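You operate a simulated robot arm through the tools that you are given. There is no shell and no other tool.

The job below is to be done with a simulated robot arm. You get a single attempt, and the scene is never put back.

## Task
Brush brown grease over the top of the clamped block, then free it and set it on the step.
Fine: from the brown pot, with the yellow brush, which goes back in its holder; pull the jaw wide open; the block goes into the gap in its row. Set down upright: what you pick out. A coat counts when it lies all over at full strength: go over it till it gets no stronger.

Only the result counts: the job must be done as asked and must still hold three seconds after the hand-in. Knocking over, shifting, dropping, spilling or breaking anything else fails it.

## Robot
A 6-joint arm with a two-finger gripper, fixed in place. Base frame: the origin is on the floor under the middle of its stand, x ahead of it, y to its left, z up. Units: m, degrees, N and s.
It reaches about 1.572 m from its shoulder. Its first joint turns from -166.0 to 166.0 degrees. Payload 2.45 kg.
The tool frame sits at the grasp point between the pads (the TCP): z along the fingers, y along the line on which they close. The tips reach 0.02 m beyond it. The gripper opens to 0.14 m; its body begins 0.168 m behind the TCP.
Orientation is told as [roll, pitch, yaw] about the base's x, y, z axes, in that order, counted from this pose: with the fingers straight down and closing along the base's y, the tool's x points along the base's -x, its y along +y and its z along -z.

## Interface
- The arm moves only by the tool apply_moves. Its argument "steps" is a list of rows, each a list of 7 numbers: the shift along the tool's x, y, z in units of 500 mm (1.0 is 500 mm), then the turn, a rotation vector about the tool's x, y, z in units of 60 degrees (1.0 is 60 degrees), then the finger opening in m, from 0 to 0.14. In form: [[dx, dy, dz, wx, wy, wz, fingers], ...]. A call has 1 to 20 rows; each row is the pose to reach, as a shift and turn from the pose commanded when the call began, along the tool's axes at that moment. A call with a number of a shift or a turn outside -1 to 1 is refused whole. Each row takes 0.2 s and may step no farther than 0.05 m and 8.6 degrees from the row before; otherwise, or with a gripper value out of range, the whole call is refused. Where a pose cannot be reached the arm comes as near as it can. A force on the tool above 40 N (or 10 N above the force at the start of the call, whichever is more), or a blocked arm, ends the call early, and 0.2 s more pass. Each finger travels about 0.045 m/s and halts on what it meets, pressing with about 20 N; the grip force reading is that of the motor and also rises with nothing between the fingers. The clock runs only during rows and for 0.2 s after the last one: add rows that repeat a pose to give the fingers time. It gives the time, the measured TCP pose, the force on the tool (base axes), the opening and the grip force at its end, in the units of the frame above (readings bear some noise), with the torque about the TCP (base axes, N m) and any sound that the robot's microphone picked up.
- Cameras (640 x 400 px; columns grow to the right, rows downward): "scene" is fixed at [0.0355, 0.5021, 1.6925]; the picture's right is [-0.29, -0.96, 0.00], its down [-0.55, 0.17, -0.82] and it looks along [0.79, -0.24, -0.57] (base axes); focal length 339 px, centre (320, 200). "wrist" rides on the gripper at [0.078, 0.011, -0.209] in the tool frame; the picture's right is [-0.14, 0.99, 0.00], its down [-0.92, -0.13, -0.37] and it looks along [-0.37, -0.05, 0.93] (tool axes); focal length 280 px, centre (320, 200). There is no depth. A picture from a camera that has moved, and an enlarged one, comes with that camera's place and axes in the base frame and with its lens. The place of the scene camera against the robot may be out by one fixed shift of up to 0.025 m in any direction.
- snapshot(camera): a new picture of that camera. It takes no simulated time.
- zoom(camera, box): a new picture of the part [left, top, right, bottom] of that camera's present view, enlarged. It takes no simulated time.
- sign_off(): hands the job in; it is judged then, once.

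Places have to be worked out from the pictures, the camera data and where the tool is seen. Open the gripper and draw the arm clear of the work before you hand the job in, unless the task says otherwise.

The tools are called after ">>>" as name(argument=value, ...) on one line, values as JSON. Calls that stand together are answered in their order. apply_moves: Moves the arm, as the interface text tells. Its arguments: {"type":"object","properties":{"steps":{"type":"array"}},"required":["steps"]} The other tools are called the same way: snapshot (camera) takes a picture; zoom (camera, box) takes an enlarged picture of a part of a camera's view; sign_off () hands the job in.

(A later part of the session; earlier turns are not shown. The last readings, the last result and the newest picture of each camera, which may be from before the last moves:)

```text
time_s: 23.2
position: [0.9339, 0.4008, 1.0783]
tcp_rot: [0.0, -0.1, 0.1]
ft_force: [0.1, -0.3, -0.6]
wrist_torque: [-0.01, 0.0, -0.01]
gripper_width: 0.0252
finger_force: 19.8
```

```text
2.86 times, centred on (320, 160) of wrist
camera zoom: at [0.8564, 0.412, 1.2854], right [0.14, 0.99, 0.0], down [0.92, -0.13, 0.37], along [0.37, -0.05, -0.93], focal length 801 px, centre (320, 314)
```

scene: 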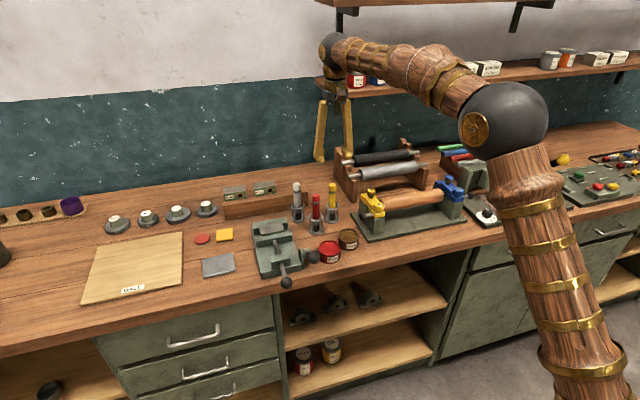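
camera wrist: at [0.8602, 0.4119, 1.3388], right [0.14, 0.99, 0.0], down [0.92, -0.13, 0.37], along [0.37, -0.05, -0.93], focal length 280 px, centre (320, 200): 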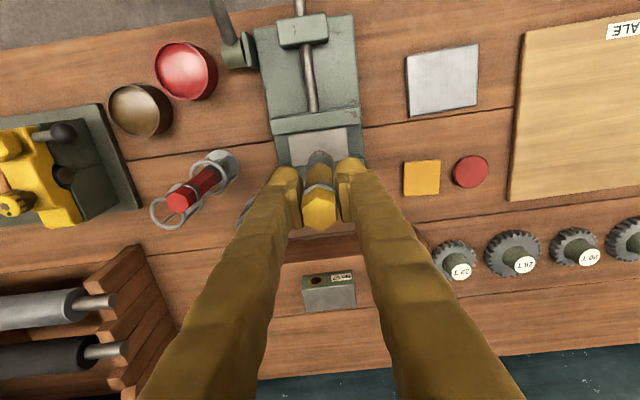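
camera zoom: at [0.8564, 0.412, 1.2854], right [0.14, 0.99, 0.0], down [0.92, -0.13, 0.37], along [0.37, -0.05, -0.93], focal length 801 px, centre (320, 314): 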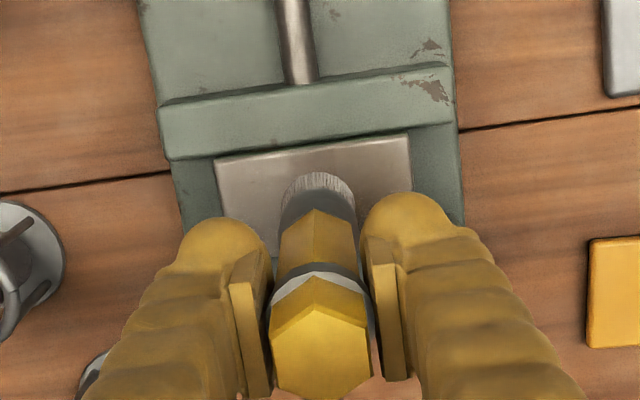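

Commanded 1.0777 barely touches. I press ~0.8 mm further (≈10 N) and do a full raster over three lines.

>>> apply_moves(steps=[[0, 0, 0.0016, 0, 0, 0, 0.0], [-0.024, 0.036, 0.0016, 0, 0, 0, 0.0], [-0.024, 0.072, 0.0016, 0, 0, 0, 0.0], [-0.024, 0.036, 0.0016, 0, 0, 0, 0.0], [-0.024, 0, 0.0016, 0, 0, 0, 0.0], [-0.024, -0.036, 0.0016, 0, 0, 0, 0.0], [-0.024, -0.072, 0.0016, 0, 0, 0, 0.0], [0, -0.072, 0.0016, 0, 0, 0, 0.0], [0, -0.036, 0.0016, 0, 0, 0, 0.0], [0, 0, 0.0016, 0, 0, 0, 0.0], [0, 0.036, 0.0016, 0, 0, 0, 0.0], [0, 0.072, 0.0016, 0, 0, 0, 0.0], [0.024, 0.072, 0.0016, 0, 0, 0, 0.0], [0.024, 0.036, 0.0016, 0, 0, 0, 0.0], [0.024, 0, 0.0016, 0, 0, 0, 0.0], [0.024, -0.036, 0.0016, 0, 0, 0, 0.0], [0.024, -0.072, 0.0016, 0, 0, 0, 0.0], [0, -0.036, 0.0016, 0, 0, 0, 0.0], [0, 0, 0.0016, 0, 0, 0, 0.0]])

>>> zoom(camera="scene", box=[255, 200, 305, 245])

>>> zoom(camera="wrist", box=[260, 90, 380, 230])

```text
time_s: 27.2
position: [0.9347, 0.4002, 1.0768]
tcp_rot: [0.1, 0.0, 0.1]
ft_force: [0.6, -0.9, 1.5]
wrist_torque: [0.02, -0.04, -0.02]
gripper_width: 0.0255
finger_force: 20.4
```

```text
8.89 times, centred on (280, 222) of scene
camera zoom: at [0.0355, 0.5021, 1.6925], right [-0.29, -0.96, 0.0], down [-0.55, 0.17, -0.82], along [0.79, -0.24, -0.57], focal length 3013 px, centre (676, 0)
```

zoom: 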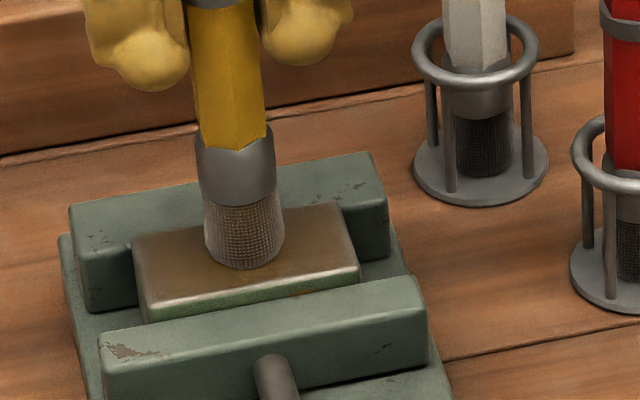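

```text
2.86 times, centred on (320, 160) of wrist
camera zoom: at [0.8556, 0.4114, 1.2848], right [0.14, 0.99, 0.0], down [0.92, -0.13, 0.37], along [0.37, -0.05, -0.93], focal length 801 px, centre (320, 314)
```

zoom: 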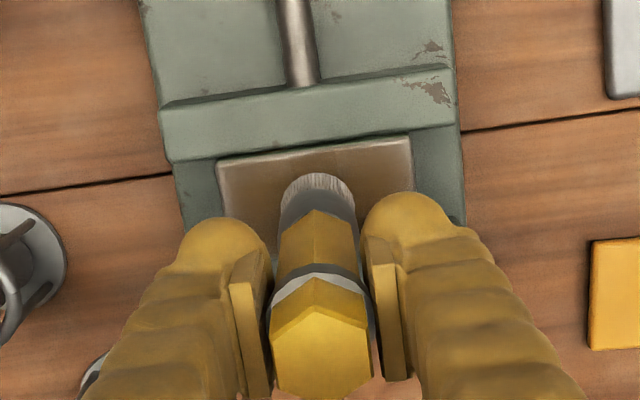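

The coat is building up brown, but the edges are lighter. I go over it again with slightly more pressure, closer to the edges (x ±16 mm, y ±38 mm).

>>> apply_moves(steps=[[-0.032, 0.038, 0.0008, 0, 0, 0, 0.0], [-0.032, 0.076, 0.0008, 0, 0, 0, 0.0], [-0.032, 0.038, 0.0008, 0, 0, 0, 0.0], [-0.032, 0, 0.0008, 0, 0, 0, 0.0], [-0.032, -0.038, 0.0008, 0, 0, 0, 0.0], [-0.032, -0.076, 0.0008, 0, 0, 0, 0.0], [-0.012, -0.076, 0.0008, 0, 0, 0, 0.0], [-0.012, -0.038, 0.0008, 0, 0, 0, 0.0], [-0.012, 0, 0.0008, 0, 0, 0, 0.0], [-0.012, 0.038, 0.0008, 0, 0, 0, 0.0], [-0.012, 0.076, 0.0008, 0, 0, 0, 0.0], [0.012, 0.076, 0.0008, 0, 0, 0, 0.0], [0.012, 0.038, 0.0008, 0, 0, 0, 0.0], [0.012, 0, 0.0008, 0, 0, 0, 0.0], [0.012, -0.038, 0.0008, 0, 0, 0, 0.0], [0.012, -0.076, 0.0008, 0, 0, 0, 0.0], [0.032, -0.076, 0.0008, 0, 0, 0, 0.0], [0.032, -0.038, 0.0008, 0, 0, 0, 0.0], [0.032, 0, 0.0008, 0, 0, 0, 0.0], [0.032, 0.038, 0.0008, 0, 0, 0, 0.0]])

>>> zoom(camera="scene", box=[255, 200, 305, 245])

>>> zoom(camera="wrist", box=[260, 90, 380, 230])

```text
time_s: 31.4
position: [0.9183, 0.4202, 1.0775]
tcp_rot: [0.0, 0.0, 0.2]
ft_force: [0.3, 0.1, -0.8]
wrist_torque: [0.01, 0.0, -0.02]
gripper_width: 0.0256
finger_force: 20.1
```

```text
8.89 times, centred on (280, 222) of scene
camera zoom: at [0.0355, 0.5021, 1.6925], right [-0.29, -0.96, 0.0], down [-0.55, 0.17, -0.82], along [0.79, -0.24, -0.57], focal length 3013 px, centre (676, 0)
```

zoom: 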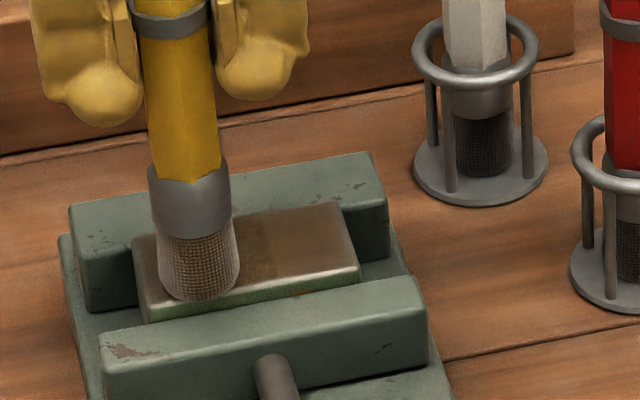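

```text
2.86 times, centred on (320, 160) of wrist
camera zoom: at [0.8405, 0.4302, 1.2843], right [0.14, 0.99, 0.0], down [0.92, -0.13, 0.37], along [0.36, -0.05, -0.93], focal length 801 px, centre (320, 314)
```

zoom: 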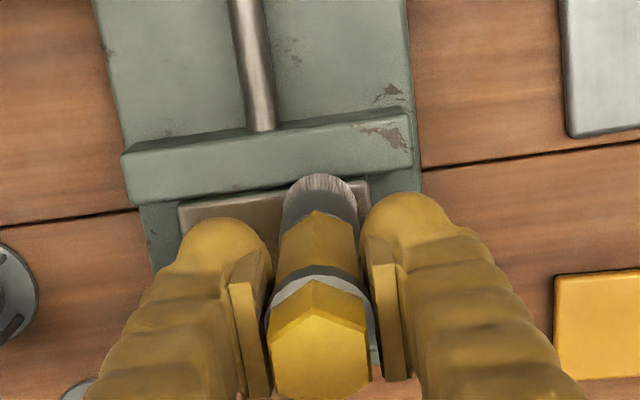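

Force reads only the weight here, so contact was marginal on this line. I press 0.8 mm deeper in place and read the force.

>>> apply_moves(steps=[[0, 0, 0.0016, 0, 0, 0, 0.0], [0, 0, 0.0016, 0, 0, 0, 0.0]])

```text
time_s: 32.0
position: [0.9175, 0.4197, 1.075]
tcp_rot: [0.0, 0.0, 0.1]
ft_force: [0.3, 0.4, -0.7]
wrist_torque: [-0.01, 0.0, 0.01]
gripper_width: 0.0252
finger_force: 20.2
```

Still free at 1.075; down another millimetre.

>>> apply_moves(steps=[[0, 0, 0.002, 0, 0, 0, 0.0], [0, 0, 0.002, 0, 0, 0, 0.0]])

>>> zoom(camera="scene", box=[255, 200, 305, 245])

```text
time_s: 32.6
position: [0.9195, 0.4196, 1.0751]
tcp_rot: [0.1, 0.0, 0.1]
ft_force: [-1.2, 0.1, 4.5]
wrist_torque: [0.02, 0.03, -0.01]
gripper_width: 0.0255
finger_force: 20.1
```

```text
8.89 times, centred on (280, 222) of scene
camera zoom: at [0.0355, 0.5021, 1.6925], right [-0.29, -0.96, 0.0], down [-0.55, 0.17, -0.82], along [0.79, -0.24, -0.57], focal length 3013 px, centre (676, 0)
```

zoom: 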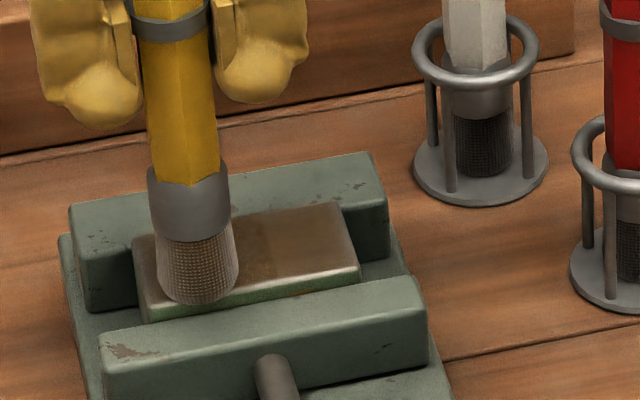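

Contact at 4.5 N here. I stroke back and forth along this front line with this setting.

>>> apply_moves(steps=[[0, 0.02, 0.0004, 0, 0, 0, 0.0], [0, 0.038, 0.0006, 0, 0, 0, 0.0], [0, 0.012, 0.0006, 0, 0, 0, 0.0], [0, -0.014, 0.0006, 0, 0, 0, 0.0], [0, -0.038, 0.0006, 0, 0, 0, 0.0], [0, -0.064, 0.0006, 0, 0, 0, 0.0], [0, -0.09, 0.0006, 0, 0, 0, 0.0], [0, -0.114, 0.0006, 0, 0, 0, 0.0], [0, -0.09, 0.0006, 0, 0, 0, 0.0], [0, -0.064, 0.0006, 0, 0, 0, 0.0], [0, -0.038, 0.0006, 0, 0, 0, 0.0]])

>>> zoom(camera="scene", box=[255, 200, 305, 245])

>>> zoom(camera="wrist", box=[260, 90, 380, 230])

```text
time_s: 35.0
position: [0.9173, 0.403, 1.0745]
tcp_rot: [0.0, 0.0, 0.1]
ft_force: [0.4, 0.2, -0.3]
wrist_torque: [0.02, -0.01, 0.01]
gripper_width: 0.0255
finger_force: 19.9
```

```text
8.89 times, centred on (280, 222) of scene
camera zoom: at [0.0355, 0.5021, 1.6925], right [-0.29, -0.96, 0.0], down [-0.55, 0.17, -0.82], along [0.79, -0.24, -0.57], focal length 3013 px, centre (676, 0)
```

zoom: 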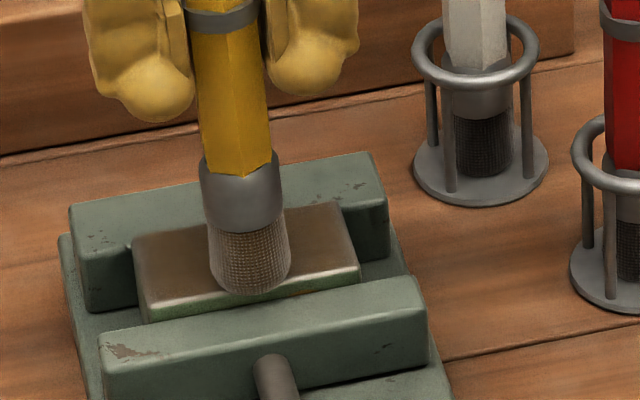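

```text
2.86 times, centred on (320, 160) of wrist
camera zoom: at [0.8392, 0.4126, 1.2835], right [0.14, 0.99, 0.0], down [0.92, -0.13, 0.37], along [0.37, -0.05, -0.93], focal length 801 px, centre (320, 314)
```

zoom: 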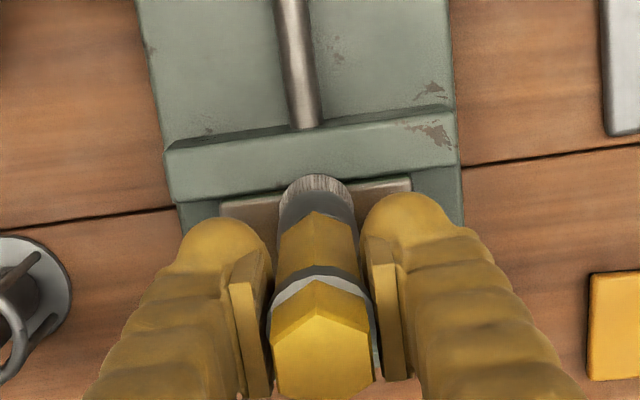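

Contact keeps becoming light as the stroke goes on. I lift the brush to inspect the coat from the scene camera.

>>> apply_moves(steps=[[0, 0, -0.05, 0, 0, 0, 0.0], [0, 0, -0.12, 0, 0, 0, 0.0], [0, 0, -0.19, 0, 0, 0, 0.0], [0, 0, -0.2, 0, 0, 0, 0.0]])

>>> zoom(camera="scene", box=[260, 205, 300, 240])

>>> zoom(camera="scene", box=[250, 165, 320, 245])

>>> zoom(camera="wrist", box=[260, 70, 380, 210])

```text
time_s: 36.0
position: [0.9173, 0.4003, 1.175]
tcp_rot: [0.0, 0.0, 0.0]
ft_force: [-0.2, -0.3, -1.3]
wrist_torque: [-0.01, -0.02, -0.01]
gripper_width: 0.0254
finger_force: 20.0
```

```text
11.43 times, centred on (280, 222) of scene
camera zoom: at [0.0355, 0.5021, 1.6925], right [-0.29, -0.96, 0.0], down [-0.55, 0.17, -0.82], along [0.79, -0.24, -0.57], focal length 3874 px, centre (777, -57)
```

zoom: 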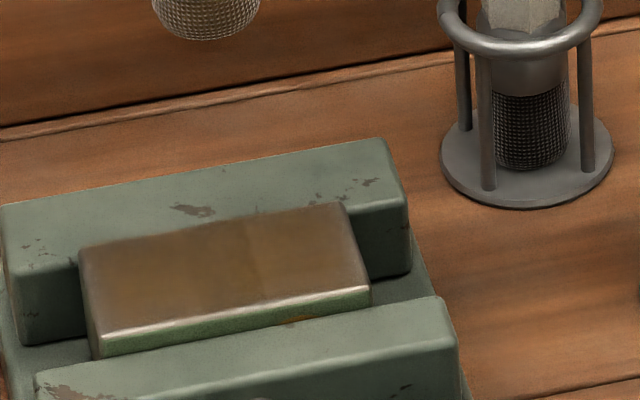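

```text
5.00 times, centred on (285, 205) of scene
camera zoom: at [0.0355, 0.5021, 1.6925], right [-0.29, -0.96, 0.0], down [-0.55, 0.17, -0.82], along [0.79, -0.24, -0.57], focal length 1695 px, centre (495, 175)
```

zoom: 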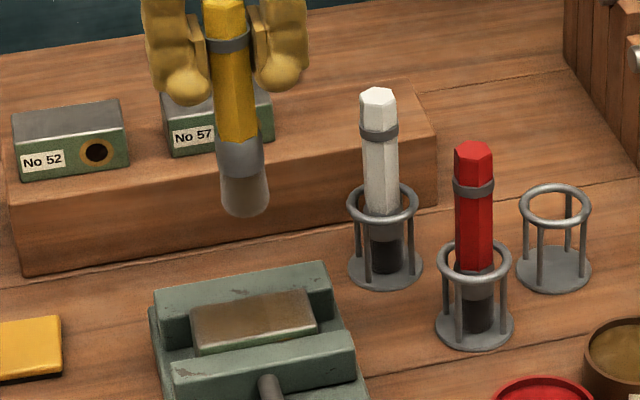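

```text
2.86 times, centred on (320, 140) of wrist
camera zoom: at [0.8397, 0.411, 1.3828], right [0.14, 0.99, 0.0], down [0.92, -0.13, 0.37], along [0.36, -0.05, -0.93], focal length 801 px, centre (320, 371)
```

zoom: 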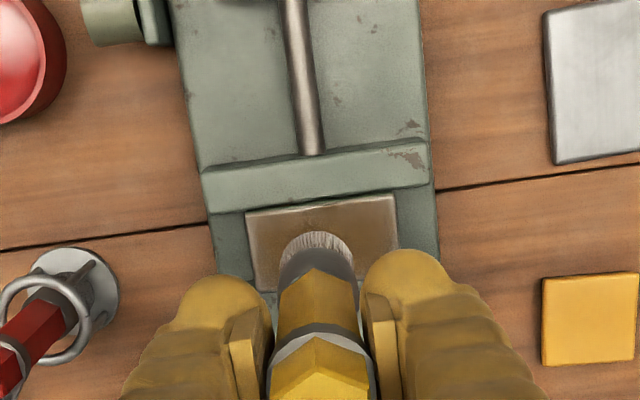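

The coat is visible but not yet full strength, and the bristles now look greyer (depleted); the brush also slid ~4 mm up in the grip under the 20 N push, so I'll press lighter from now on. I go back to the brown pot for more grease.

>>> apply_moves(steps=[[0.02, -0.07, 0, 0, 0, 0, 0.0], [0.04, -0.14, 0, 0, 0, 0, 0.0], [0.06, -0.21, 0, 0, 0, 0, 0.0], [0.08, -0.28, 0, 0, 0, 0, 0.0], [0.1, -0.35, 0, 0, 0, 0, 0.0], [0.12, -0.42, 0, 0, 0, 0, 0.0], [0.133, -0.489, 0, 0, 0, 0, 0.0], [0.133, -0.489, 0.08, 0, 0, 0, 0.0], [0.133, -0.489, 0.16, 0, 0, 0, 0.0], [0.133, -0.489, 0.23, 0, 0, 0, 0.0], [0.133, -0.489, 0.255, 0, 0, 0, 0.0], [0.133, -0.489, 0.255, 0, 0, 0, 0.0]])

>>> zoom(camera="scene", box=[320, 190, 380, 260])

```text
time_s: 38.6
position: [0.8516, 0.1586, 1.0469]
tcp_rot: [0.0, 0.0, 0.0]
ft_force: [0.1, -0.5, -0.8]
wrist_torque: [0.01, -0.01, 0.0]
gripper_width: 0.0254
finger_force: 19.6
```

```text
5.71 times, centred on (350, 225) of scene
camera zoom: at [0.0355, 0.5021, 1.6925], right [-0.29, -0.96, 0.0], down [-0.55, 0.17, -0.82], along [0.79, -0.24, -0.57], focal length 1937 px, centre (149, 57)
```

zoom: 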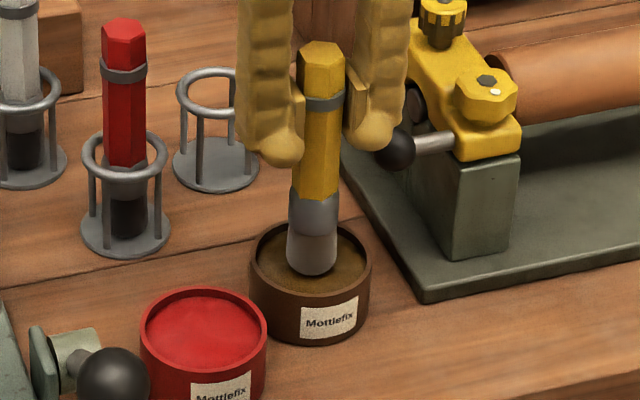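

No contact yet at 1.047 (confirming ~2–4 mm slip). I step down gently until light contact.

>>> apply_moves(steps=[[0, 0, 0.002, 0, 0, 0, 0.0], [0, 0, 0.004, 0, 0, 0, 0.0], [0, 0, 0.004, 0, 0, 0, 0.0]])

```text
time_s: 39.4
position: [0.8505, 0.1559, 1.0456]
tcp_rot: [0.0, 0.0, 0.1]
ft_force: [0.0, 1.0, -0.7]
wrist_torque: [-0.01, 0.02, -0.01]
gripper_width: 0.0253
finger_force: 20.1
```

Still free; another 2 mm.

>>> apply_moves(steps=[[0, 0, 0.002, 0, 0, 0, 0.0], [0, 0, 0.004, 0, 0, 0, 0.0], [0, 0, 0.004, 0, 0, 0, 0.0]])

```text
time_s: 40.2
position: [0.8524, 0.1566, 1.0434]
tcp_rot: [0.2, -0.1, 0.1]
ft_force: [0.9, -1.2, 20.5]
wrist_torque: [-0.04, -0.15, 0.0]
gripper_width: 0.0256
finger_force: 20.2
```

Contact again at ~20 N (apparently the grip's slip limit). I ease off half a millimetre, swirl slightly in the grease, then lift and look at the bristles.

>>> apply_moves(steps=[[0, 0, -0.001, 0, 0, 0, 0.0], [0.008, 0, -0.001, 0, 0, 0, 0.0], [0, 0.008, -0.001, 0, 0, 0, 0.0], [-0.008, 0, -0.001, 0, 0, 0, 0.0], [0, -0.008, -0.001, 0, 0, 0, 0.0], [0, 0, -0.001, 0, 0, 0, 0.0], [0, 0, -0.001, 0, 0, 0, 0.0]])

>>> apply_moves(steps=[[0, 0, -0.05, 0, 0, 0, 0.0], [0, 0, -0.12, 0, 0, 0, 0.0], [0, 0, -0.19, 0, 0, 0, 0.0], [0, 0, -0.26, 0, 0, 0, 0.0], [0, 0, -0.26, 0, 0, 0, 0.0]])

>>> zoom(camera="scene", box=[355, 160, 405, 215])

>>> zoom(camera="wrist", box=[280, 110, 360, 230])

```text
time_s: 41.8
position: [0.8503, 0.1577, 1.0427]
tcp_rot: [0.0, 0.1, 0.1]
ft_force: [0.6, -0.1, -1.2]
wrist_torque: [0.0, -0.03, 0.02]
gripper_width: 0.0254
finger_force: 20.4
```

```text
time_s: 43.0
position: [0.8514, 0.1576, 1.1743]
tcp_rot: [0.0, 0.0, 0.1]
ft_force: [-0.3, -0.3, 0.1]
wrist_torque: [-0.01, 0.0, 0.02]
gripper_width: 0.0255
finger_force: 19.7
```

```text
7.27 times, centred on (380, 188) of scene
camera zoom: at [0.0355, 0.5021, 1.6925], right [-0.29, -0.96, 0.0], down [-0.55, 0.17, -0.82], along [0.79, -0.24, -0.57], focal length 2465 px, centre (-116, 291)
```

zoom: 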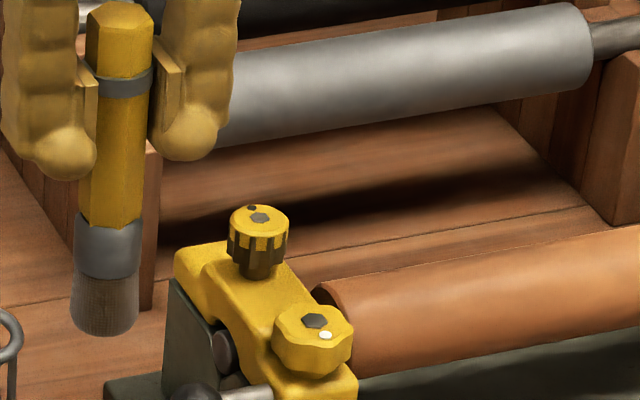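

```text
3.33 times, centred on (320, 170) of wrist
camera zoom: at [0.7742, 0.1681, 1.3824], right [0.14, 0.99, 0.0], down [0.92, -0.13, 0.37], along [0.37, -0.05, -0.93], focal length 935 px, centre (320, 300)
```

zoom: 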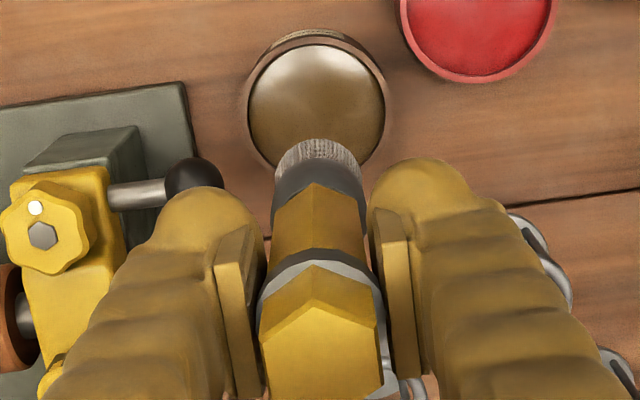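

Brush reloaded (tip offset now ≈0.114 m by my contact bookkeeping). I return over the block centre and lower to just above expected contact (≈1.074).

>>> apply_moves(steps=[[-0.025, 0.07, 0, 0, 0, 0, 0.0], [-0.05, 0.14, 0, 0, 0, 0, 0.0], [-0.075, 0.21, 0, 0, 0, 0, 0.0], [-0.1, 0.28, 0, 0, 0, 0, 0.0], [-0.12, 0.35, 0, 0, 0, 0, 0.0], [-0.145, 0.42, 0, 0, 0, 0, 0.0], [-0.165, 0.489, 0, 0, 0, 0, 0.0], [-0.165, 0.489, 0.08, 0, 0, 0, 0.0], [-0.165, 0.489, 0.15, 0, 0, 0, 0.0], [-0.165, 0.489, 0.187, 0, 0, 0, 0.0], [-0.165, 0.489, 0.187, 0, 0, 0, 0.0]])

>>> zoom(camera="scene", box=[260, 205, 300, 240])

```text
time_s: 45.4
position: [0.9334, 0.3996, 1.0805]
tcp_rot: [0.1, -0.1, 0.1]
ft_force: [0.5, -0.1, 0.7]
wrist_torque: [-0.01, 0.01, 0.01]
gripper_width: 0.0253
finger_force: 20.2
```

```text
11.43 times, centred on (280, 222) of scene
camera zoom: at [0.0355, 0.5021, 1.6925], right [-0.29, -0.96, 0.0], down [-0.55, 0.17, -0.82], along [0.79, -0.24, -0.57], focal length 3874 px, centre (777, -57)
```

zoom: 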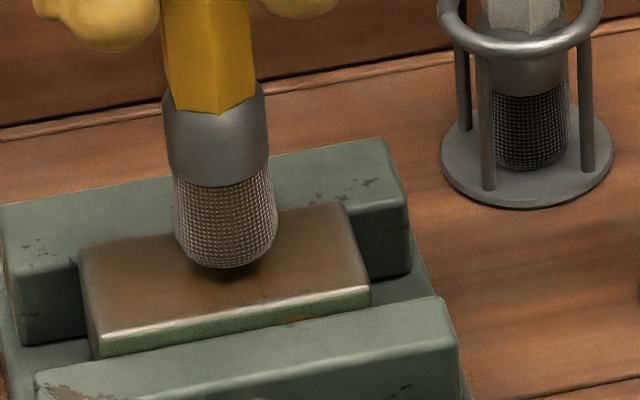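

Bristles are brown-tinted, tip a few mm above the block. I lower to about contact.

>>> apply_moves(steps=[[0, 0, 0.006, 0, 0, 0, 0.0], [0, 0, 0.011, 0, 0, 0, 0.0], [0, 0, 0.011, 0, 0, 0, 0.0]])

```text
time_s: 46.2
position: [0.9338, 0.4006, 1.0748]
tcp_rot: [0.0, 0.0, 0.1]
ft_force: [-0.1, 0.4, -0.7]
wrist_torque: [0.0, 0.01, -0.03]
gripper_width: 0.0254
finger_force: 20.2
```

Just above contact at cmd 1.0744; I lower 1.4 mm and stroke the centre line with a slight gradual press.

>>> apply_moves(steps=[[0, 0, 0.0028, 0, 0, 0, 0.0], [0, 0.025, 0.0028, 0, 0, 0, 0.0], [0, 0.05, 0.0028, 0, 0, 0, 0.0], [0, 0.074, 0.0028, 0, 0, 0, 0.0], [0, 0.05, 0.0028, 0, 0, 0, 0.0], [0, 0.025, 0.0028, 0, 0, 0, 0.0], [0, 0, 0.0028, 0, 0, 0, 0.0], [0, -0.025, 0.0028, 0, 0, 0, 0.0], [0, -0.05, 0.0028, 0, 0, 0, 0.0], [0, -0.074, 0.0028, 0, 0, 0, 0.0], [0, -0.05, 0.0028, 0, 0, 0, 0.0], [0, -0.025, 0.0028, 0, 0, 0, 0.0], [0, 0, 0.0028, 0, 0, 0, 0.0]])

>>> zoom(camera="scene", box=[260, 205, 300, 240])

```text
time_s: 49.0
position: [0.9334, 0.4007, 1.0726]
tcp_rot: [-0.1, 0.1, 0.1]
ft_force: [0.7, -0.1, -0.5]
wrist_torque: [0.04, 0.01, -0.01]
gripper_width: 0.0254
finger_force: 20.0
```

```text
11.43 times, centred on (280, 222) of scene
camera zoom: at [0.0355, 0.5021, 1.6925], right [-0.29, -0.96, 0.0], down [-0.55, 0.17, -0.82], along [0.79, -0.24, -0.57], focal length 3874 px, centre (777, -57)
```

zoom: 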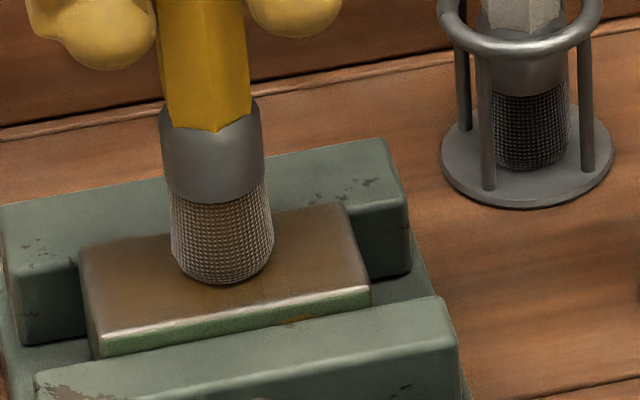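

No force yet; I lower another 1 mm at a time to find firm contact.

>>> apply_moves(steps=[[0, 0, 0.001, 0, 0, 0, 0.0], [0, 0, 0.002, 0, 0, 0, 0.0], [0, 0, 0.002, 0, 0, 0, 0.0]])

```text
time_s: 49.8
position: [0.9343, 0.4004, 1.0726]
tcp_rot: [0.1, 0.0, 0.1]
ft_force: [0.4, -1.7, 5.3]
wrist_torque: [-0.04, -0.11, -0.04]
gripper_width: 0.0253
finger_force: 19.9
```

Contact at 5.3 N. Now a full raster with a slowly increasing press.

>>> apply_moves(steps=[[-0.03, 0.038, 0.0004, 0, 0, 0, 0.0], [-0.03, 0.074, 0.0004, 0, 0, 0, 0.0], [-0.03, 0.038, 0.0006, 0, 0, 0, 0.0], [-0.03, 0, 0.0006, 0, 0, 0, 0.0], [-0.03, -0.038, 0.0006, 0, 0, 0, 0.0], [-0.03, -0.074, 0.0008, 0, 0, 0, 0.0], [-0.012, -0.074, 0.0008, 0, 0, 0, 0.0], [-0.012, -0.038, 0.0008, 0, 0, 0, 0.0], [-0.012, 0, 0.001, 0, 0, 0, 0.0], [-0.012, 0.038, 0.001, 0, 0, 0, 0.0], [-0.012, 0.074, 0.001, 0, 0, 0, 0.0], [0.012, 0.074, 0.0012, 0, 0, 0, 0.0], [0.012, 0.038, 0.0012, 0, 0, 0, 0.0], [0.012, 0, 0.0012, 0, 0, 0, 0.0], [0.012, -0.038, 0.0014, 0, 0, 0, 0.0], [0.012, -0.074, 0.0014, 0, 0, 0, 0.0], [0.03, -0.074, 0.0014, 0, 0, 0, 0.0], [0.03, -0.038, 0.0016, 0, 0, 0, 0.0], [0.03, 0, 0.0016, 0, 0, 0, 0.0], [0.03, 0.038, 0.0016, 0, 0, 0, 0.0]])

>>> zoom(camera="scene", box=[260, 205, 300, 240])

```text
time_s: 54.0
position: [0.9188, 0.4222, 1.0727]
tcp_rot: [0.0, -0.1, 0.0]
ft_force: [-0.1, -0.7, -0.6]
wrist_torque: [0.0, 0.01, -0.04]
gripper_width: 0.0254
finger_force: 20.0
```

```text
11.43 times, centred on (280, 222) of scene
camera zoom: at [0.0355, 0.5021, 1.6925], right [-0.29, -0.96, 0.0], down [-0.55, 0.17, -0.82], along [0.79, -0.24, -0.57], focal length 3874 px, centre (777, -57)
```

zoom: 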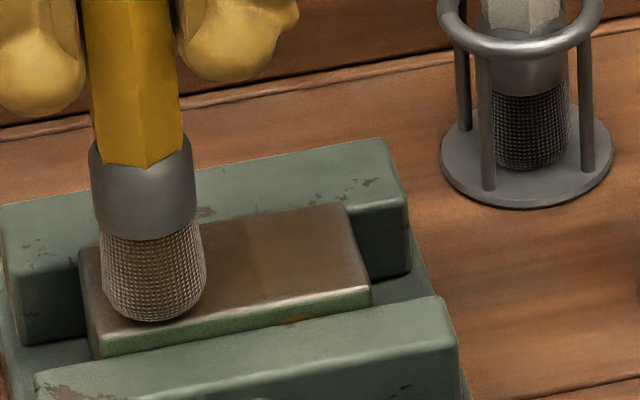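

Coat deepens a bit. On this front line the force is again nil, so I lower until contact here.

>>> apply_moves(steps=[[0, 0, 0.002, 0, 0, 0, 0.0], [0, 0, 0.002, 0, 0, 0, 0.0]])

```text
time_s: 54.6
position: [0.9188, 0.4223, 1.0708]
tcp_rot: [0.0, 0.2, 0.2]
ft_force: [-1.0, -0.4, -1.6]
wrist_torque: [0.03, -0.02, 0.0]
gripper_width: 0.0253
finger_force: 19.7
```

>>> apply_moves(steps=[[0, 0, 0.0016, 0, 0, 0, 0.0], [0, 0, 0.0016, 0, 0, 0, 0.0]])

```text
time_s: 55.2
position: [0.9186, 0.4205, 1.0697]
tcp_rot: [-0.1, 0.0, 0.1]
ft_force: [-0.5, 0.5, -0.4]
wrist_torque: [0.0, 0.02, -0.01]
gripper_width: 0.0256
finger_force: 19.8
```

>>> zoom(camera="wrist", box=[260, 90, 380, 230])

>>> zoom(camera="scene", box=[240, 165, 310, 245])

```text
2.86 times, centred on (320, 160) of wrist
camera zoom: at [0.8407, 0.4323, 1.2778], right [0.14, 0.99, 0.0], down [0.92, -0.13, 0.37], along [0.37, -0.05, -0.93], focal length 801 px, centre (320, 314)
```

zoom: 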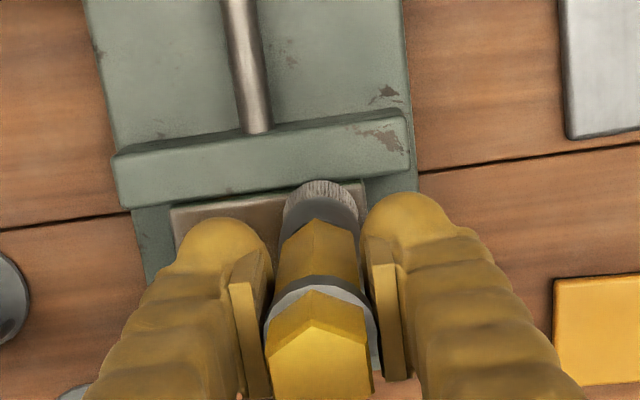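

```text
5.00 times, centred on (275, 205) of scene
camera zoom: at [0.0355, 0.5021, 1.6925], right [-0.29, -0.96, 0.0], down [-0.55, 0.17, -0.82], along [0.79, -0.24, -0.57], focal length 1695 px, centre (545, 175)
```

zoom: 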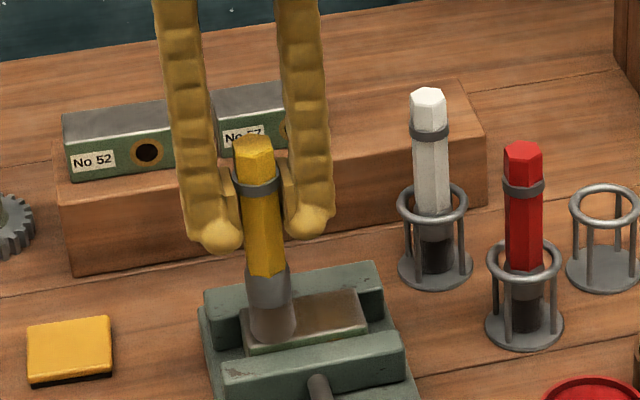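

The brush is creeping up in the grip during strokes (still upright); that's tolerable. I continue lowering to find contact here.

>>> apply_moves(steps=[[0, 0, 0.002, 0, 0, 0, 0.0], [0, 0, 0.002, 0, 0, 0, 0.0]])

```text
time_s: 55.8
position: [0.9191, 0.4219, 1.0684]
tcp_rot: [0.1, -0.1, 0.1]
ft_force: [-0.2, 0.9, 9.9]
wrist_torque: [0.1, 0.09, 0.04]
gripper_width: 0.0252
finger_force: 19.9
```

Contact 9.9 N. Stroke this front line back and forth at this height.

>>> apply_moves(steps=[[0, 0.02, 0, 0, 0, 0, 0.0], [0, 0.036, 0, 0, 0, 0, 0.0], [0, 0.012, 0, 0, 0, 0, 0.0], [0, -0.012, 0, 0, 0, 0, 0.0], [0, -0.036, 0, 0, 0, 0, 0.0], [0, -0.06, 0, 0, 0, 0, 0.0], [0, -0.084, 0, 0, 0, 0, 0.0], [0, -0.112, 0, 0, 0, 0, 0.0], [0, -0.112, 0, 0, 0, 0, 0.0]])

>>> zoom(camera="scene", box=[260, 205, 300, 240])

```text
time_s: 57.8
position: [0.9178, 0.3627, 1.0694]
tcp_rot: [-0.1, 0.0, 0.2]
ft_force: [-0.4, 0.4, -0.1]
wrist_torque: [-0.03, 0.02, 0.01]
gripper_width: 0.0253
finger_force: 19.8
```

```text
11.43 times, centred on (280, 222) of scene
camera zoom: at [0.0355, 0.5021, 1.6925], right [-0.29, -0.96, 0.0], down [-0.55, 0.17, -0.82], along [0.79, -0.24, -0.57], focal length 3874 px, centre (777, -57)
```

zoom: 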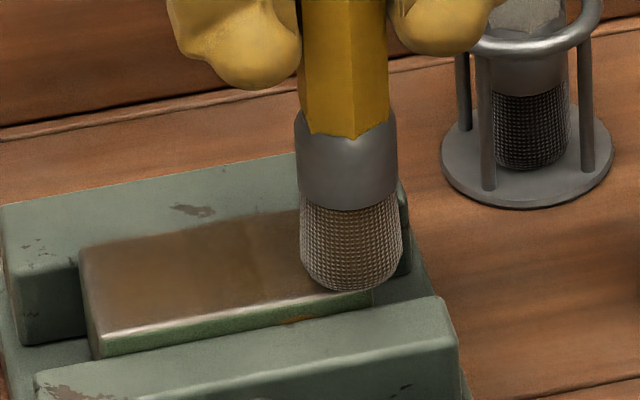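

The coat is getting browner. I press 0.8 mm and raster across the whole top again, lowering gradually to compensate for creep.

>>> apply_moves(steps=[[0, 0, 0.0016, 0, 0, 0, 0.0], [0, 0.037, 0.0016, 0, 0, 0, 0.0], [0, 0.074, 0.0018, 0, 0, 0, 0.0], [0, 0.111, 0.0018, 0, 0, 0, 0.0], [0, 0.148, 0.002, 0, 0, 0, 0.0], [-0.02, 0.148, 0.002, 0, 0, 0, 0.0], [-0.02, 0.111, 0.0022, 0, 0, 0, 0.0], [-0.02, 0.074, 0.0024, 0, 0, 0, 0.0], [-0.02, 0.037, 0.0026, 0, 0, 0, 0.0], [-0.02, 0, 0.0026, 0, 0, 0, 0.0], [-0.04, 0, 0.0028, 0, 0, 0, 0.0], [-0.04, 0.037, 0.003, 0, 0, 0, 0.0], [-0.04, 0.074, 0.0032, 0, 0, 0, 0.0], [-0.04, 0.111, 0.0034, 0, 0, 0, 0.0], [-0.04, 0.148, 0.0034, 0, 0, 0, 0.0], [-0.06, 0.148, 0.0036, 0, 0, 0, 0.0], [-0.06, 0.111, 0.0038, 0, 0, 0, 0.0], [-0.06, 0.074, 0.004, 0, 0, 0, 0.0], [-0.06, 0.037, 0.0042, 0, 0, 0, 0.0], [-0.06, 0, 0.0044, 0, 0, 0, 0.0]])

>>> zoom(camera="scene", box=[260, 205, 300, 240])

```text
time_s: 62.0
position: [0.9479, 0.3637, 1.066]
tcp_rot: [0.0, -0.1, 0.1]
ft_force: [0.6, -1.6, 2.8]
wrist_torque: [-0.11, 0.02, 0.02]
gripper_width: 0.0251
finger_force: 19.8
```

```text
11.43 times, centred on (280, 222) of scene
camera zoom: at [0.0355, 0.5021, 1.6925], right [-0.29, -0.96, 0.0], down [-0.55, 0.17, -0.82], along [0.79, -0.24, -0.57], focal length 3874 px, centre (777, -57)
```

zoom: 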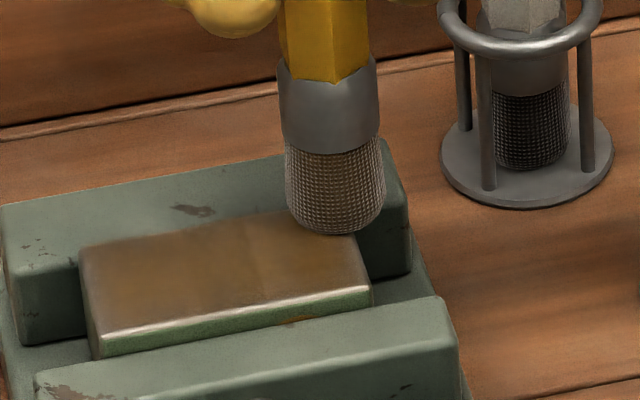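

Good steady contact (2.8 N), coat deepening evenly. Another raster back across the lines.

>>> apply_moves(steps=[[0, 0.037, 0.0002, 0, 0, 0, 0.0], [0, 0.074, 0.0004, 0, 0, 0, 0.0], [0, 0.111, 0.0006, 0, 0, 0, 0.0], [0, 0.148, 0.0008, 0, 0, 0, 0.0], [0.02, 0.148, 0.0008, 0, 0, 0, 0.0], [0.02, 0.111, 0.001, 0, 0, 0, 0.0], [0.02, 0.074, 0.0012, 0, 0, 0, 0.0], [0.02, 0.037, 0.0014, 0, 0, 0, 0.0], [0.02, 0, 0.0016, 0, 0, 0, 0.0], [0.04, 0, 0.0018, 0, 0, 0, 0.0], [0.04, 0.037, 0.002, 0, 0, 0, 0.0], [0.04, 0.074, 0.0022, 0, 0, 0, 0.0], [0.04, 0.111, 0.0024, 0, 0, 0, 0.0], [0.04, 0.148, 0.0026, 0, 0, 0, 0.0], [0.062, 0.148, 0.0028, 0, 0, 0, 0.0], [0.062, 0.111, 0.003, 0, 0, 0, 0.0], [0.062, 0.074, 0.0032, 0, 0, 0, 0.0], [0.062, 0.037, 0.0034, 0, 0, 0, 0.0], [0.062, 0, 0.0036, 0, 0, 0, 0.0]])

>>> zoom(camera="scene", box=[260, 205, 300, 240])

```text
time_s: 66.0
position: [0.916, 0.3646, 1.0622]
tcp_rot: [0.0, 0.0, 0.1]
ft_force: [0.1, 0.0, -0.5]
wrist_torque: [0.01, -0.02, 0.0]
gripper_width: 0.0256
finger_force: 19.7
```

```text
11.43 times, centred on (280, 222) of scene
camera zoom: at [0.0355, 0.5021, 1.6925], right [-0.29, -0.96, 0.0], down [-0.55, 0.17, -0.82], along [0.79, -0.24, -0.57], focal length 3874 px, centre (777, -57)
```

zoom: 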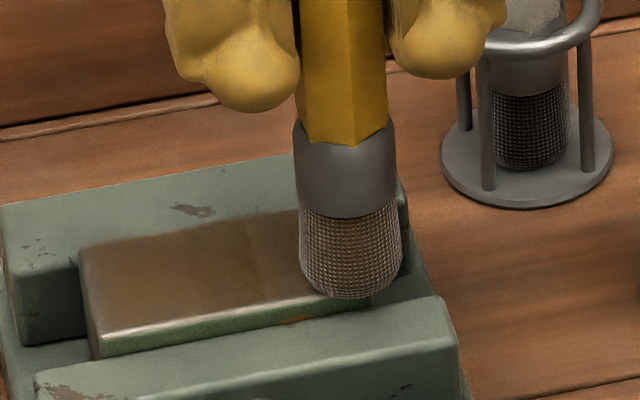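

I lift to compare the coat's strength, from both cameras.

>>> apply_moves(steps=[[0, 0, -0.06, 0, 0, 0, 0.0], [0, 0, -0.14, 0, 0, 0, 0.0], [0, 0, -0.22, 0, 0, 0, 0.0], [0.02, -0.08, -0.22, 0, 0, 0, 0.0], [0.04, -0.16, -0.22, 0, 0, 0, 0.0], [0.06, -0.24, -0.22, 0, 0, 0, 0.0], [0.06, -0.24, -0.22, 0, 0, 0, 0.0]])

>>> zoom(camera="scene", box=[260, 205, 300, 240])

>>> snapshot(camera="wrist")

>>> zoom(camera="wrist", box=[350, 60, 510, 190])

>>> zoom(camera="scene", box=[280, 160, 350, 240])

```text
time_s: 67.6
position: [0.889, 0.2416, 1.1731]
tcp_rot: [0.0, -0.1, 0.1]
ft_force: [0.9, 0.2, 0.0]
wrist_torque: [-0.02, 0.0, 0.02]
gripper_width: 0.0254
finger_force: 20.0
```

```text
11.43 times, centred on (280, 222) of scene
camera zoom: at [0.0355, 0.5021, 1.6925], right [-0.29, -0.96, 0.0], down [-0.55, 0.17, -0.82], along [0.79, -0.24, -0.57], focal length 3874 px, centre (777, -57)
```

zoom: 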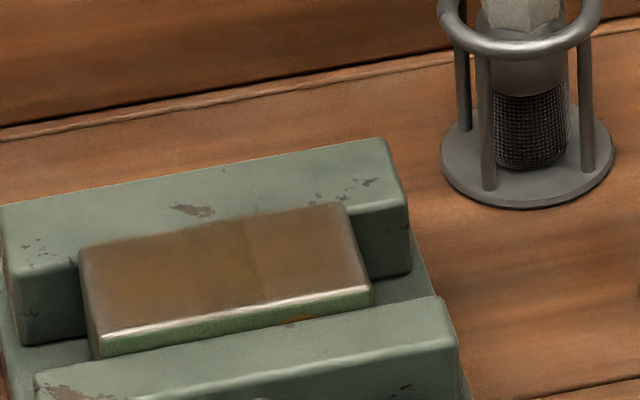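

```text
taken
camera wrist: at [0.8099, 0.2536, 1.3808], right [0.14, 0.99, 0.0], down [0.92, -0.13, 0.37], along [0.37, -0.05, -0.93], focal length 280 px, centre (320, 200)
```

wrist: 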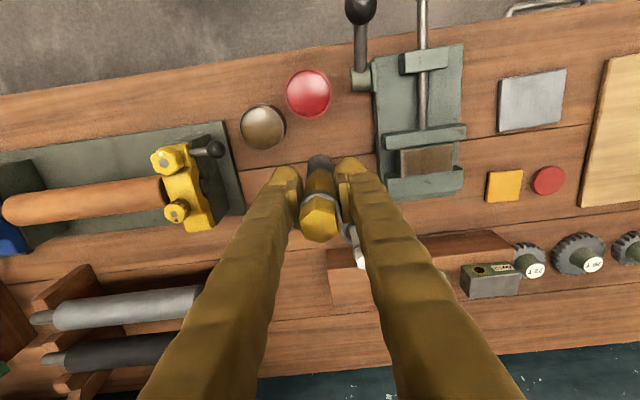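

```text
3.08 times, centred on (430, 125) of wrist
camera zoom: at [0.8099, 0.2536, 1.3808], right [0.14, 0.99, 0.0], down [0.92, -0.13, 0.37], along [0.37, -0.05, -0.93], focal length 863 px, centre (-18, 431)
```

zoom: 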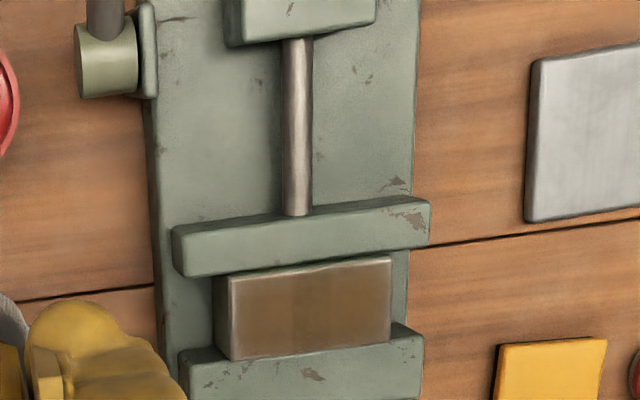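

```text
5.00 times, centred on (315, 200) of scene
camera zoom: at [0.0355, 0.5021, 1.6925], right [-0.29, -0.96, 0.0], down [-0.55, 0.17, -0.82], along [0.79, -0.24, -0.57], focal length 1695 px, centre (345, 200)
```

zoom: 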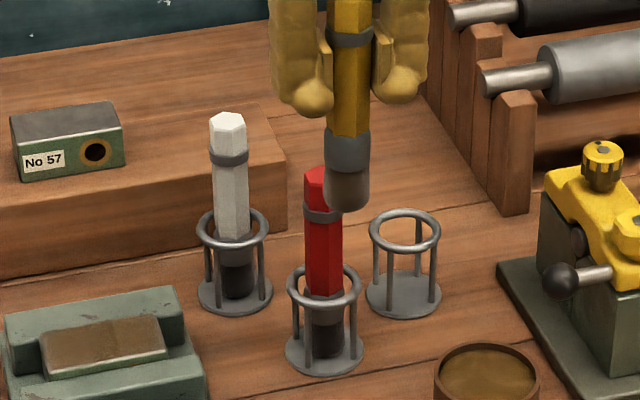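

This wrist pose gives a clear view: brown coat over nearly the whole top, slightly uneven. I go dip again: over the pot and down to just above expected contact (~1.033).

>>> apply_moves(steps=[[0.024, -0.06, 0, 0, 0, 0, 0.0], [0.05, -0.12, 0, 0, 0, 0, 0.0], [0.073, -0.175, 0, 0, 0, 0, 0.0], [0.073, -0.175, 0.08, 0, 0, 0, 0.0], [0.073, -0.175, 0.16, 0, 0, 0, 0.0], [0.073, -0.175, 0.24, 0, 0, 0, 0.0], [0.073, -0.175, 0.275, 0, 0, 0, 0.0], [0.073, -0.175, 0.275, 0, 0, 0, 0.0]])

>>> apply_moves(steps=[[0, 0, 0.002, 0, 0, 0, 0.0], [0, 0, 0.004, 0, 0, 0, 0.0], [0, 0, 0.004, 0, 0, 0, 0.0]])

```text
time_s: 69.4
position: [0.8531, 0.1572, 1.0368]
tcp_rot: [0.1, 0.1, 0.1]
ft_force: [0.3, 0.3, 0.0]
wrist_torque: [0.02, 0.01, 0.0]
gripper_width: 0.0254
finger_force: 19.7
```

```text
time_s: 70.2
position: [0.8522, 0.1565, 1.0351]
tcp_rot: [0.0, 0.0, 0.1]
ft_force: [0.4, 0.2, 0.0]
wrist_torque: [-0.03, 0.01, 0.04]
gripper_width: 0.0253
finger_force: 19.8
```

>>> apply_moves(steps=[[0, 0, 0.002, 0, 0, 0, 0.0], [0, 0, 0.004, 0, 0, 0, 0.0], [0, 0, 0.004, 0, 0, 0, 0.0]])

>>> zoom(camera="scene", box=[320, 190, 380, 260])

```text
time_s: 71.0
position: [0.8521, 0.1566, 1.0336]
tcp_rot: [0.1, 0.0, 0.2]
ft_force: [-0.4, 1.4, 9.7]
wrist_torque: [0.05, 0.09, -0.01]
gripper_width: 0.0252
finger_force: 20.1
```

```text
5.71 times, centred on (350, 225) of scene
camera zoom: at [0.0355, 0.5021, 1.6925], right [-0.29, -0.96, 0.0], down [-0.55, 0.17, -0.82], along [0.79, -0.24, -0.57], focal length 1937 px, centre (149, 57)
```

zoom: 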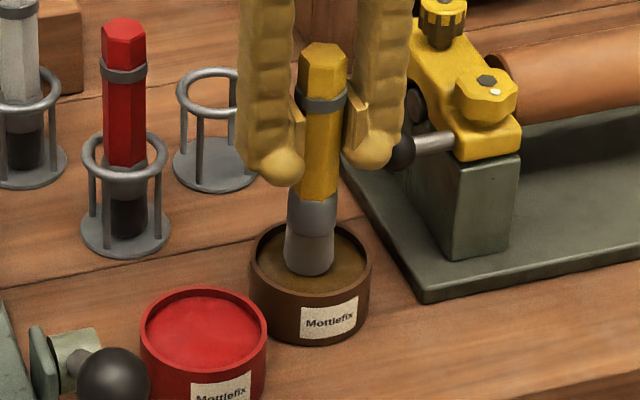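

Contact 9.7 N on the grease. A short dwell and small swirl, then lift straight up.

>>> apply_moves(steps=[[0, 0, 0, 0, 0, 0, 0.0], [0.006, 0, 0, 0, 0, 0, 0.0], [-0.006, 0, 0, 0, 0, 0, 0.0], [0, 0, 0, 0, 0, 0, 0.0], [0, 0, -0.05, 0, 0, 0, 0.0], [0, 0, -0.12, 0, 0, 0, 0.0], [0, 0, -0.19, 0, 0, 0, 0.0], [0, 0, -0.27, 0, 0, 0, 0.0], [0, 0, -0.27, 0, 0, 0, 0.0]])

>>> apply_moves(steps=[[-0.025, 0.07, 0, 0, 0, 0, 0.0], [-0.05, 0.14, 0, 0, 0, 0, 0.0], [-0.075, 0.21, 0, 0, 0, 0, 0.0], [-0.1, 0.28, 0, 0, 0, 0, 0.0], [-0.12, 0.35, 0, 0, 0, 0, 0.0], [-0.145, 0.42, 0, 0, 0, 0, 0.0], [-0.165, 0.489, 0, 0, 0, 0, 0.0], [-0.165, 0.489, 0.08, 0, 0, 0, 0.0], [-0.165, 0.489, 0.15, 0, 0, 0, 0.0], [-0.165, 0.489, 0.195, 0, 0, 0, 0.0], [-0.165, 0.489, 0.195, 0, 0, 0, 0.0]])

>>> zoom(camera="scene", box=[260, 205, 300, 240])

```text
time_s: 73.0
position: [0.8502, 0.1577, 1.1673]
tcp_rot: [0.1, 0.0, 0.1]
ft_force: [0.5, 0.1, -1.4]
wrist_torque: [0.05, 0.04, 0.05]
gripper_width: 0.0252
finger_force: 19.6
```

```text
time_s: 75.4
position: [0.932, 0.4026, 1.0706]
tcp_rot: [0.1, 0.0, 0.1]
ft_force: [0.4, 0.4, -1.4]
wrist_torque: [0.0, -0.01, -0.01]
gripper_width: 0.0254
finger_force: 20.1
```

```text
11.43 times, centred on (280, 222) of scene
camera zoom: at [0.0355, 0.5021, 1.6925], right [-0.29, -0.96, 0.0], down [-0.55, 0.17, -0.82], along [0.79, -0.24, -0.57], focal length 3874 px, centre (777, -57)
```

zoom: 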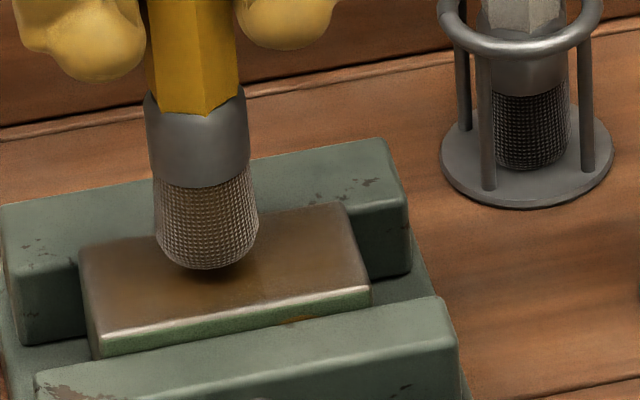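

Now down toward expected contact (~1.0645).

>>> apply_moves(steps=[[0, 0, 0.006, 0, 0, 0, 0.0], [0, 0, 0.011, 0, 0, 0, 0.0], [0, 0, 0.011, 0, 0, 0, 0.0]])

>>> apply_moves(steps=[[0, 0, 0.001, 0, 0, 0, 0.0], [0, 0, 0.002, 0, 0, 0, 0.0], [0, 0, 0.002, 0, 0, 0, 0.0]])

```text
time_s: 76.2
position: [0.933, 0.4014, 1.0652]
tcp_rot: [0.0, 0.1, 0.1]
ft_force: [0.0, 0.8, -0.7]
wrist_torque: [0.01, -0.01, 0.01]
gripper_width: 0.025
finger_force: 20.2
```

```text
time_s: 77.0
position: [0.9341, 0.4013, 1.0641]
tcp_rot: [0.1, -0.1, 0.0]
ft_force: [0.9, -0.8, -0.2]
wrist_torque: [-0.02, 0.03, 0.03]
gripper_width: 0.0253
finger_force: 19.8
```

>>> apply_moves(steps=[[0, 0, 0.001, 0, 0, 0, 0.0], [0, 0, 0.002, 0, 0, 0, 0.0], [0, 0, 0.002, 0, 0, 0, 0.0]])

```text
time_s: 77.8
position: [0.9338, 0.4003, 1.064]
tcp_rot: [0.0, 0.0, 0.1]
ft_force: [0.4, 0.8, -0.4]
wrist_torque: [0.0, 0.0, 0.0]
gripper_width: 0.0253
finger_force: 19.8
```

>>> apply_moves(steps=[[0, 0, 0.001, 0, 0, 0, 0.0], [0, 0, 0.002, 0, 0, 0, 0.0], [0, 0, 0.002, 0, 0, 0, 0.0]])

```text
time_s: 78.6
position: [0.9339, 0.3997, 1.063]
tcp_rot: [0.1, 0.0, 0.1]
ft_force: [0.1, 1.0, 4.2]
wrist_torque: [0.0, 0.05, -0.02]
gripper_width: 0.0248
finger_force: 20.0
```

Contact 4.2 N at cmd 1.0619. Full raster with gradual lowering.

>>> apply_moves(steps=[[-0.032, 0.037, 0.0002, 0, 0, 0, 0.0], [-0.032, 0.074, 0.0004, 0, 0, 0, 0.0], [-0.032, 0.037, 0.0006, 0, 0, 0, 0.0], [-0.032, 0, 0.0008, 0, 0, 0, 0.0], [-0.032, -0.037, 0.001, 0, 0, 0, 0.0], [-0.032, -0.074, 0.0012, 0, 0, 0, 0.0], [-0.012, -0.074, 0.0014, 0, 0, 0, 0.0], [-0.012, -0.037, 0.0016, 0, 0, 0, 0.0], [-0.012, 0, 0.0018, 0, 0, 0, 0.0], [-0.012, 0.037, 0.002, 0, 0, 0, 0.0], [-0.012, 0.074, 0.0022, 0, 0, 0, 0.0], [0.012, 0.074, 0.0024, 0, 0, 0, 0.0], [0.012, 0.037, 0.0026, 0, 0, 0, 0.0], [0.012, 0, 0.0028, 0, 0, 0, 0.0], [0.012, -0.037, 0.003, 0, 0, 0, 0.0], [0.012, -0.074, 0.0032, 0, 0, 0, 0.0], [0.032, -0.074, 0.0034, 0, 0, 0, 0.0], [0.032, -0.037, 0.0036, 0, 0, 0, 0.0], [0.032, 0, 0.0038, 0, 0, 0, 0.0], [0.032, 0.037, 0.004, 0, 0, 0, 0.0]])

>>> zoom(camera="scene", box=[260, 205, 300, 240])

```text
time_s: 82.8
position: [0.9181, 0.4197, 1.0591]
tcp_rot: [-0.1, 0.0, 0.2]
ft_force: [-0.3, 0.1, 1.0]
wrist_torque: [-0.05, 0.03, 0.0]
gripper_width: 0.025
finger_force: 20.2
```

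```text
11.43 times, centred on (280, 222) of scene
camera zoom: at [0.0355, 0.5021, 1.6925], right [-0.29, -0.96, 0.0], down [-0.55, 0.17, -0.82], along [0.79, -0.24, -0.57], focal length 3874 px, centre (777, -57)
```

zoom: 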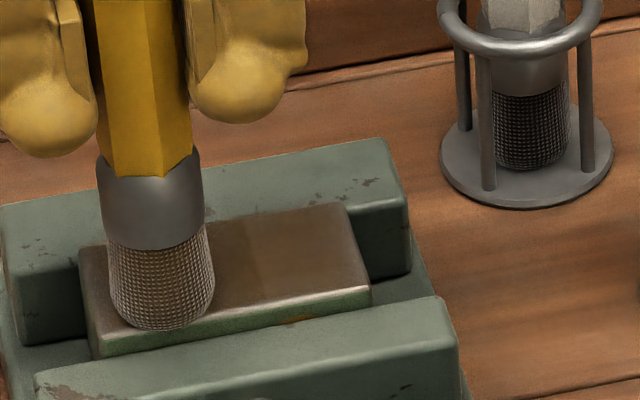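

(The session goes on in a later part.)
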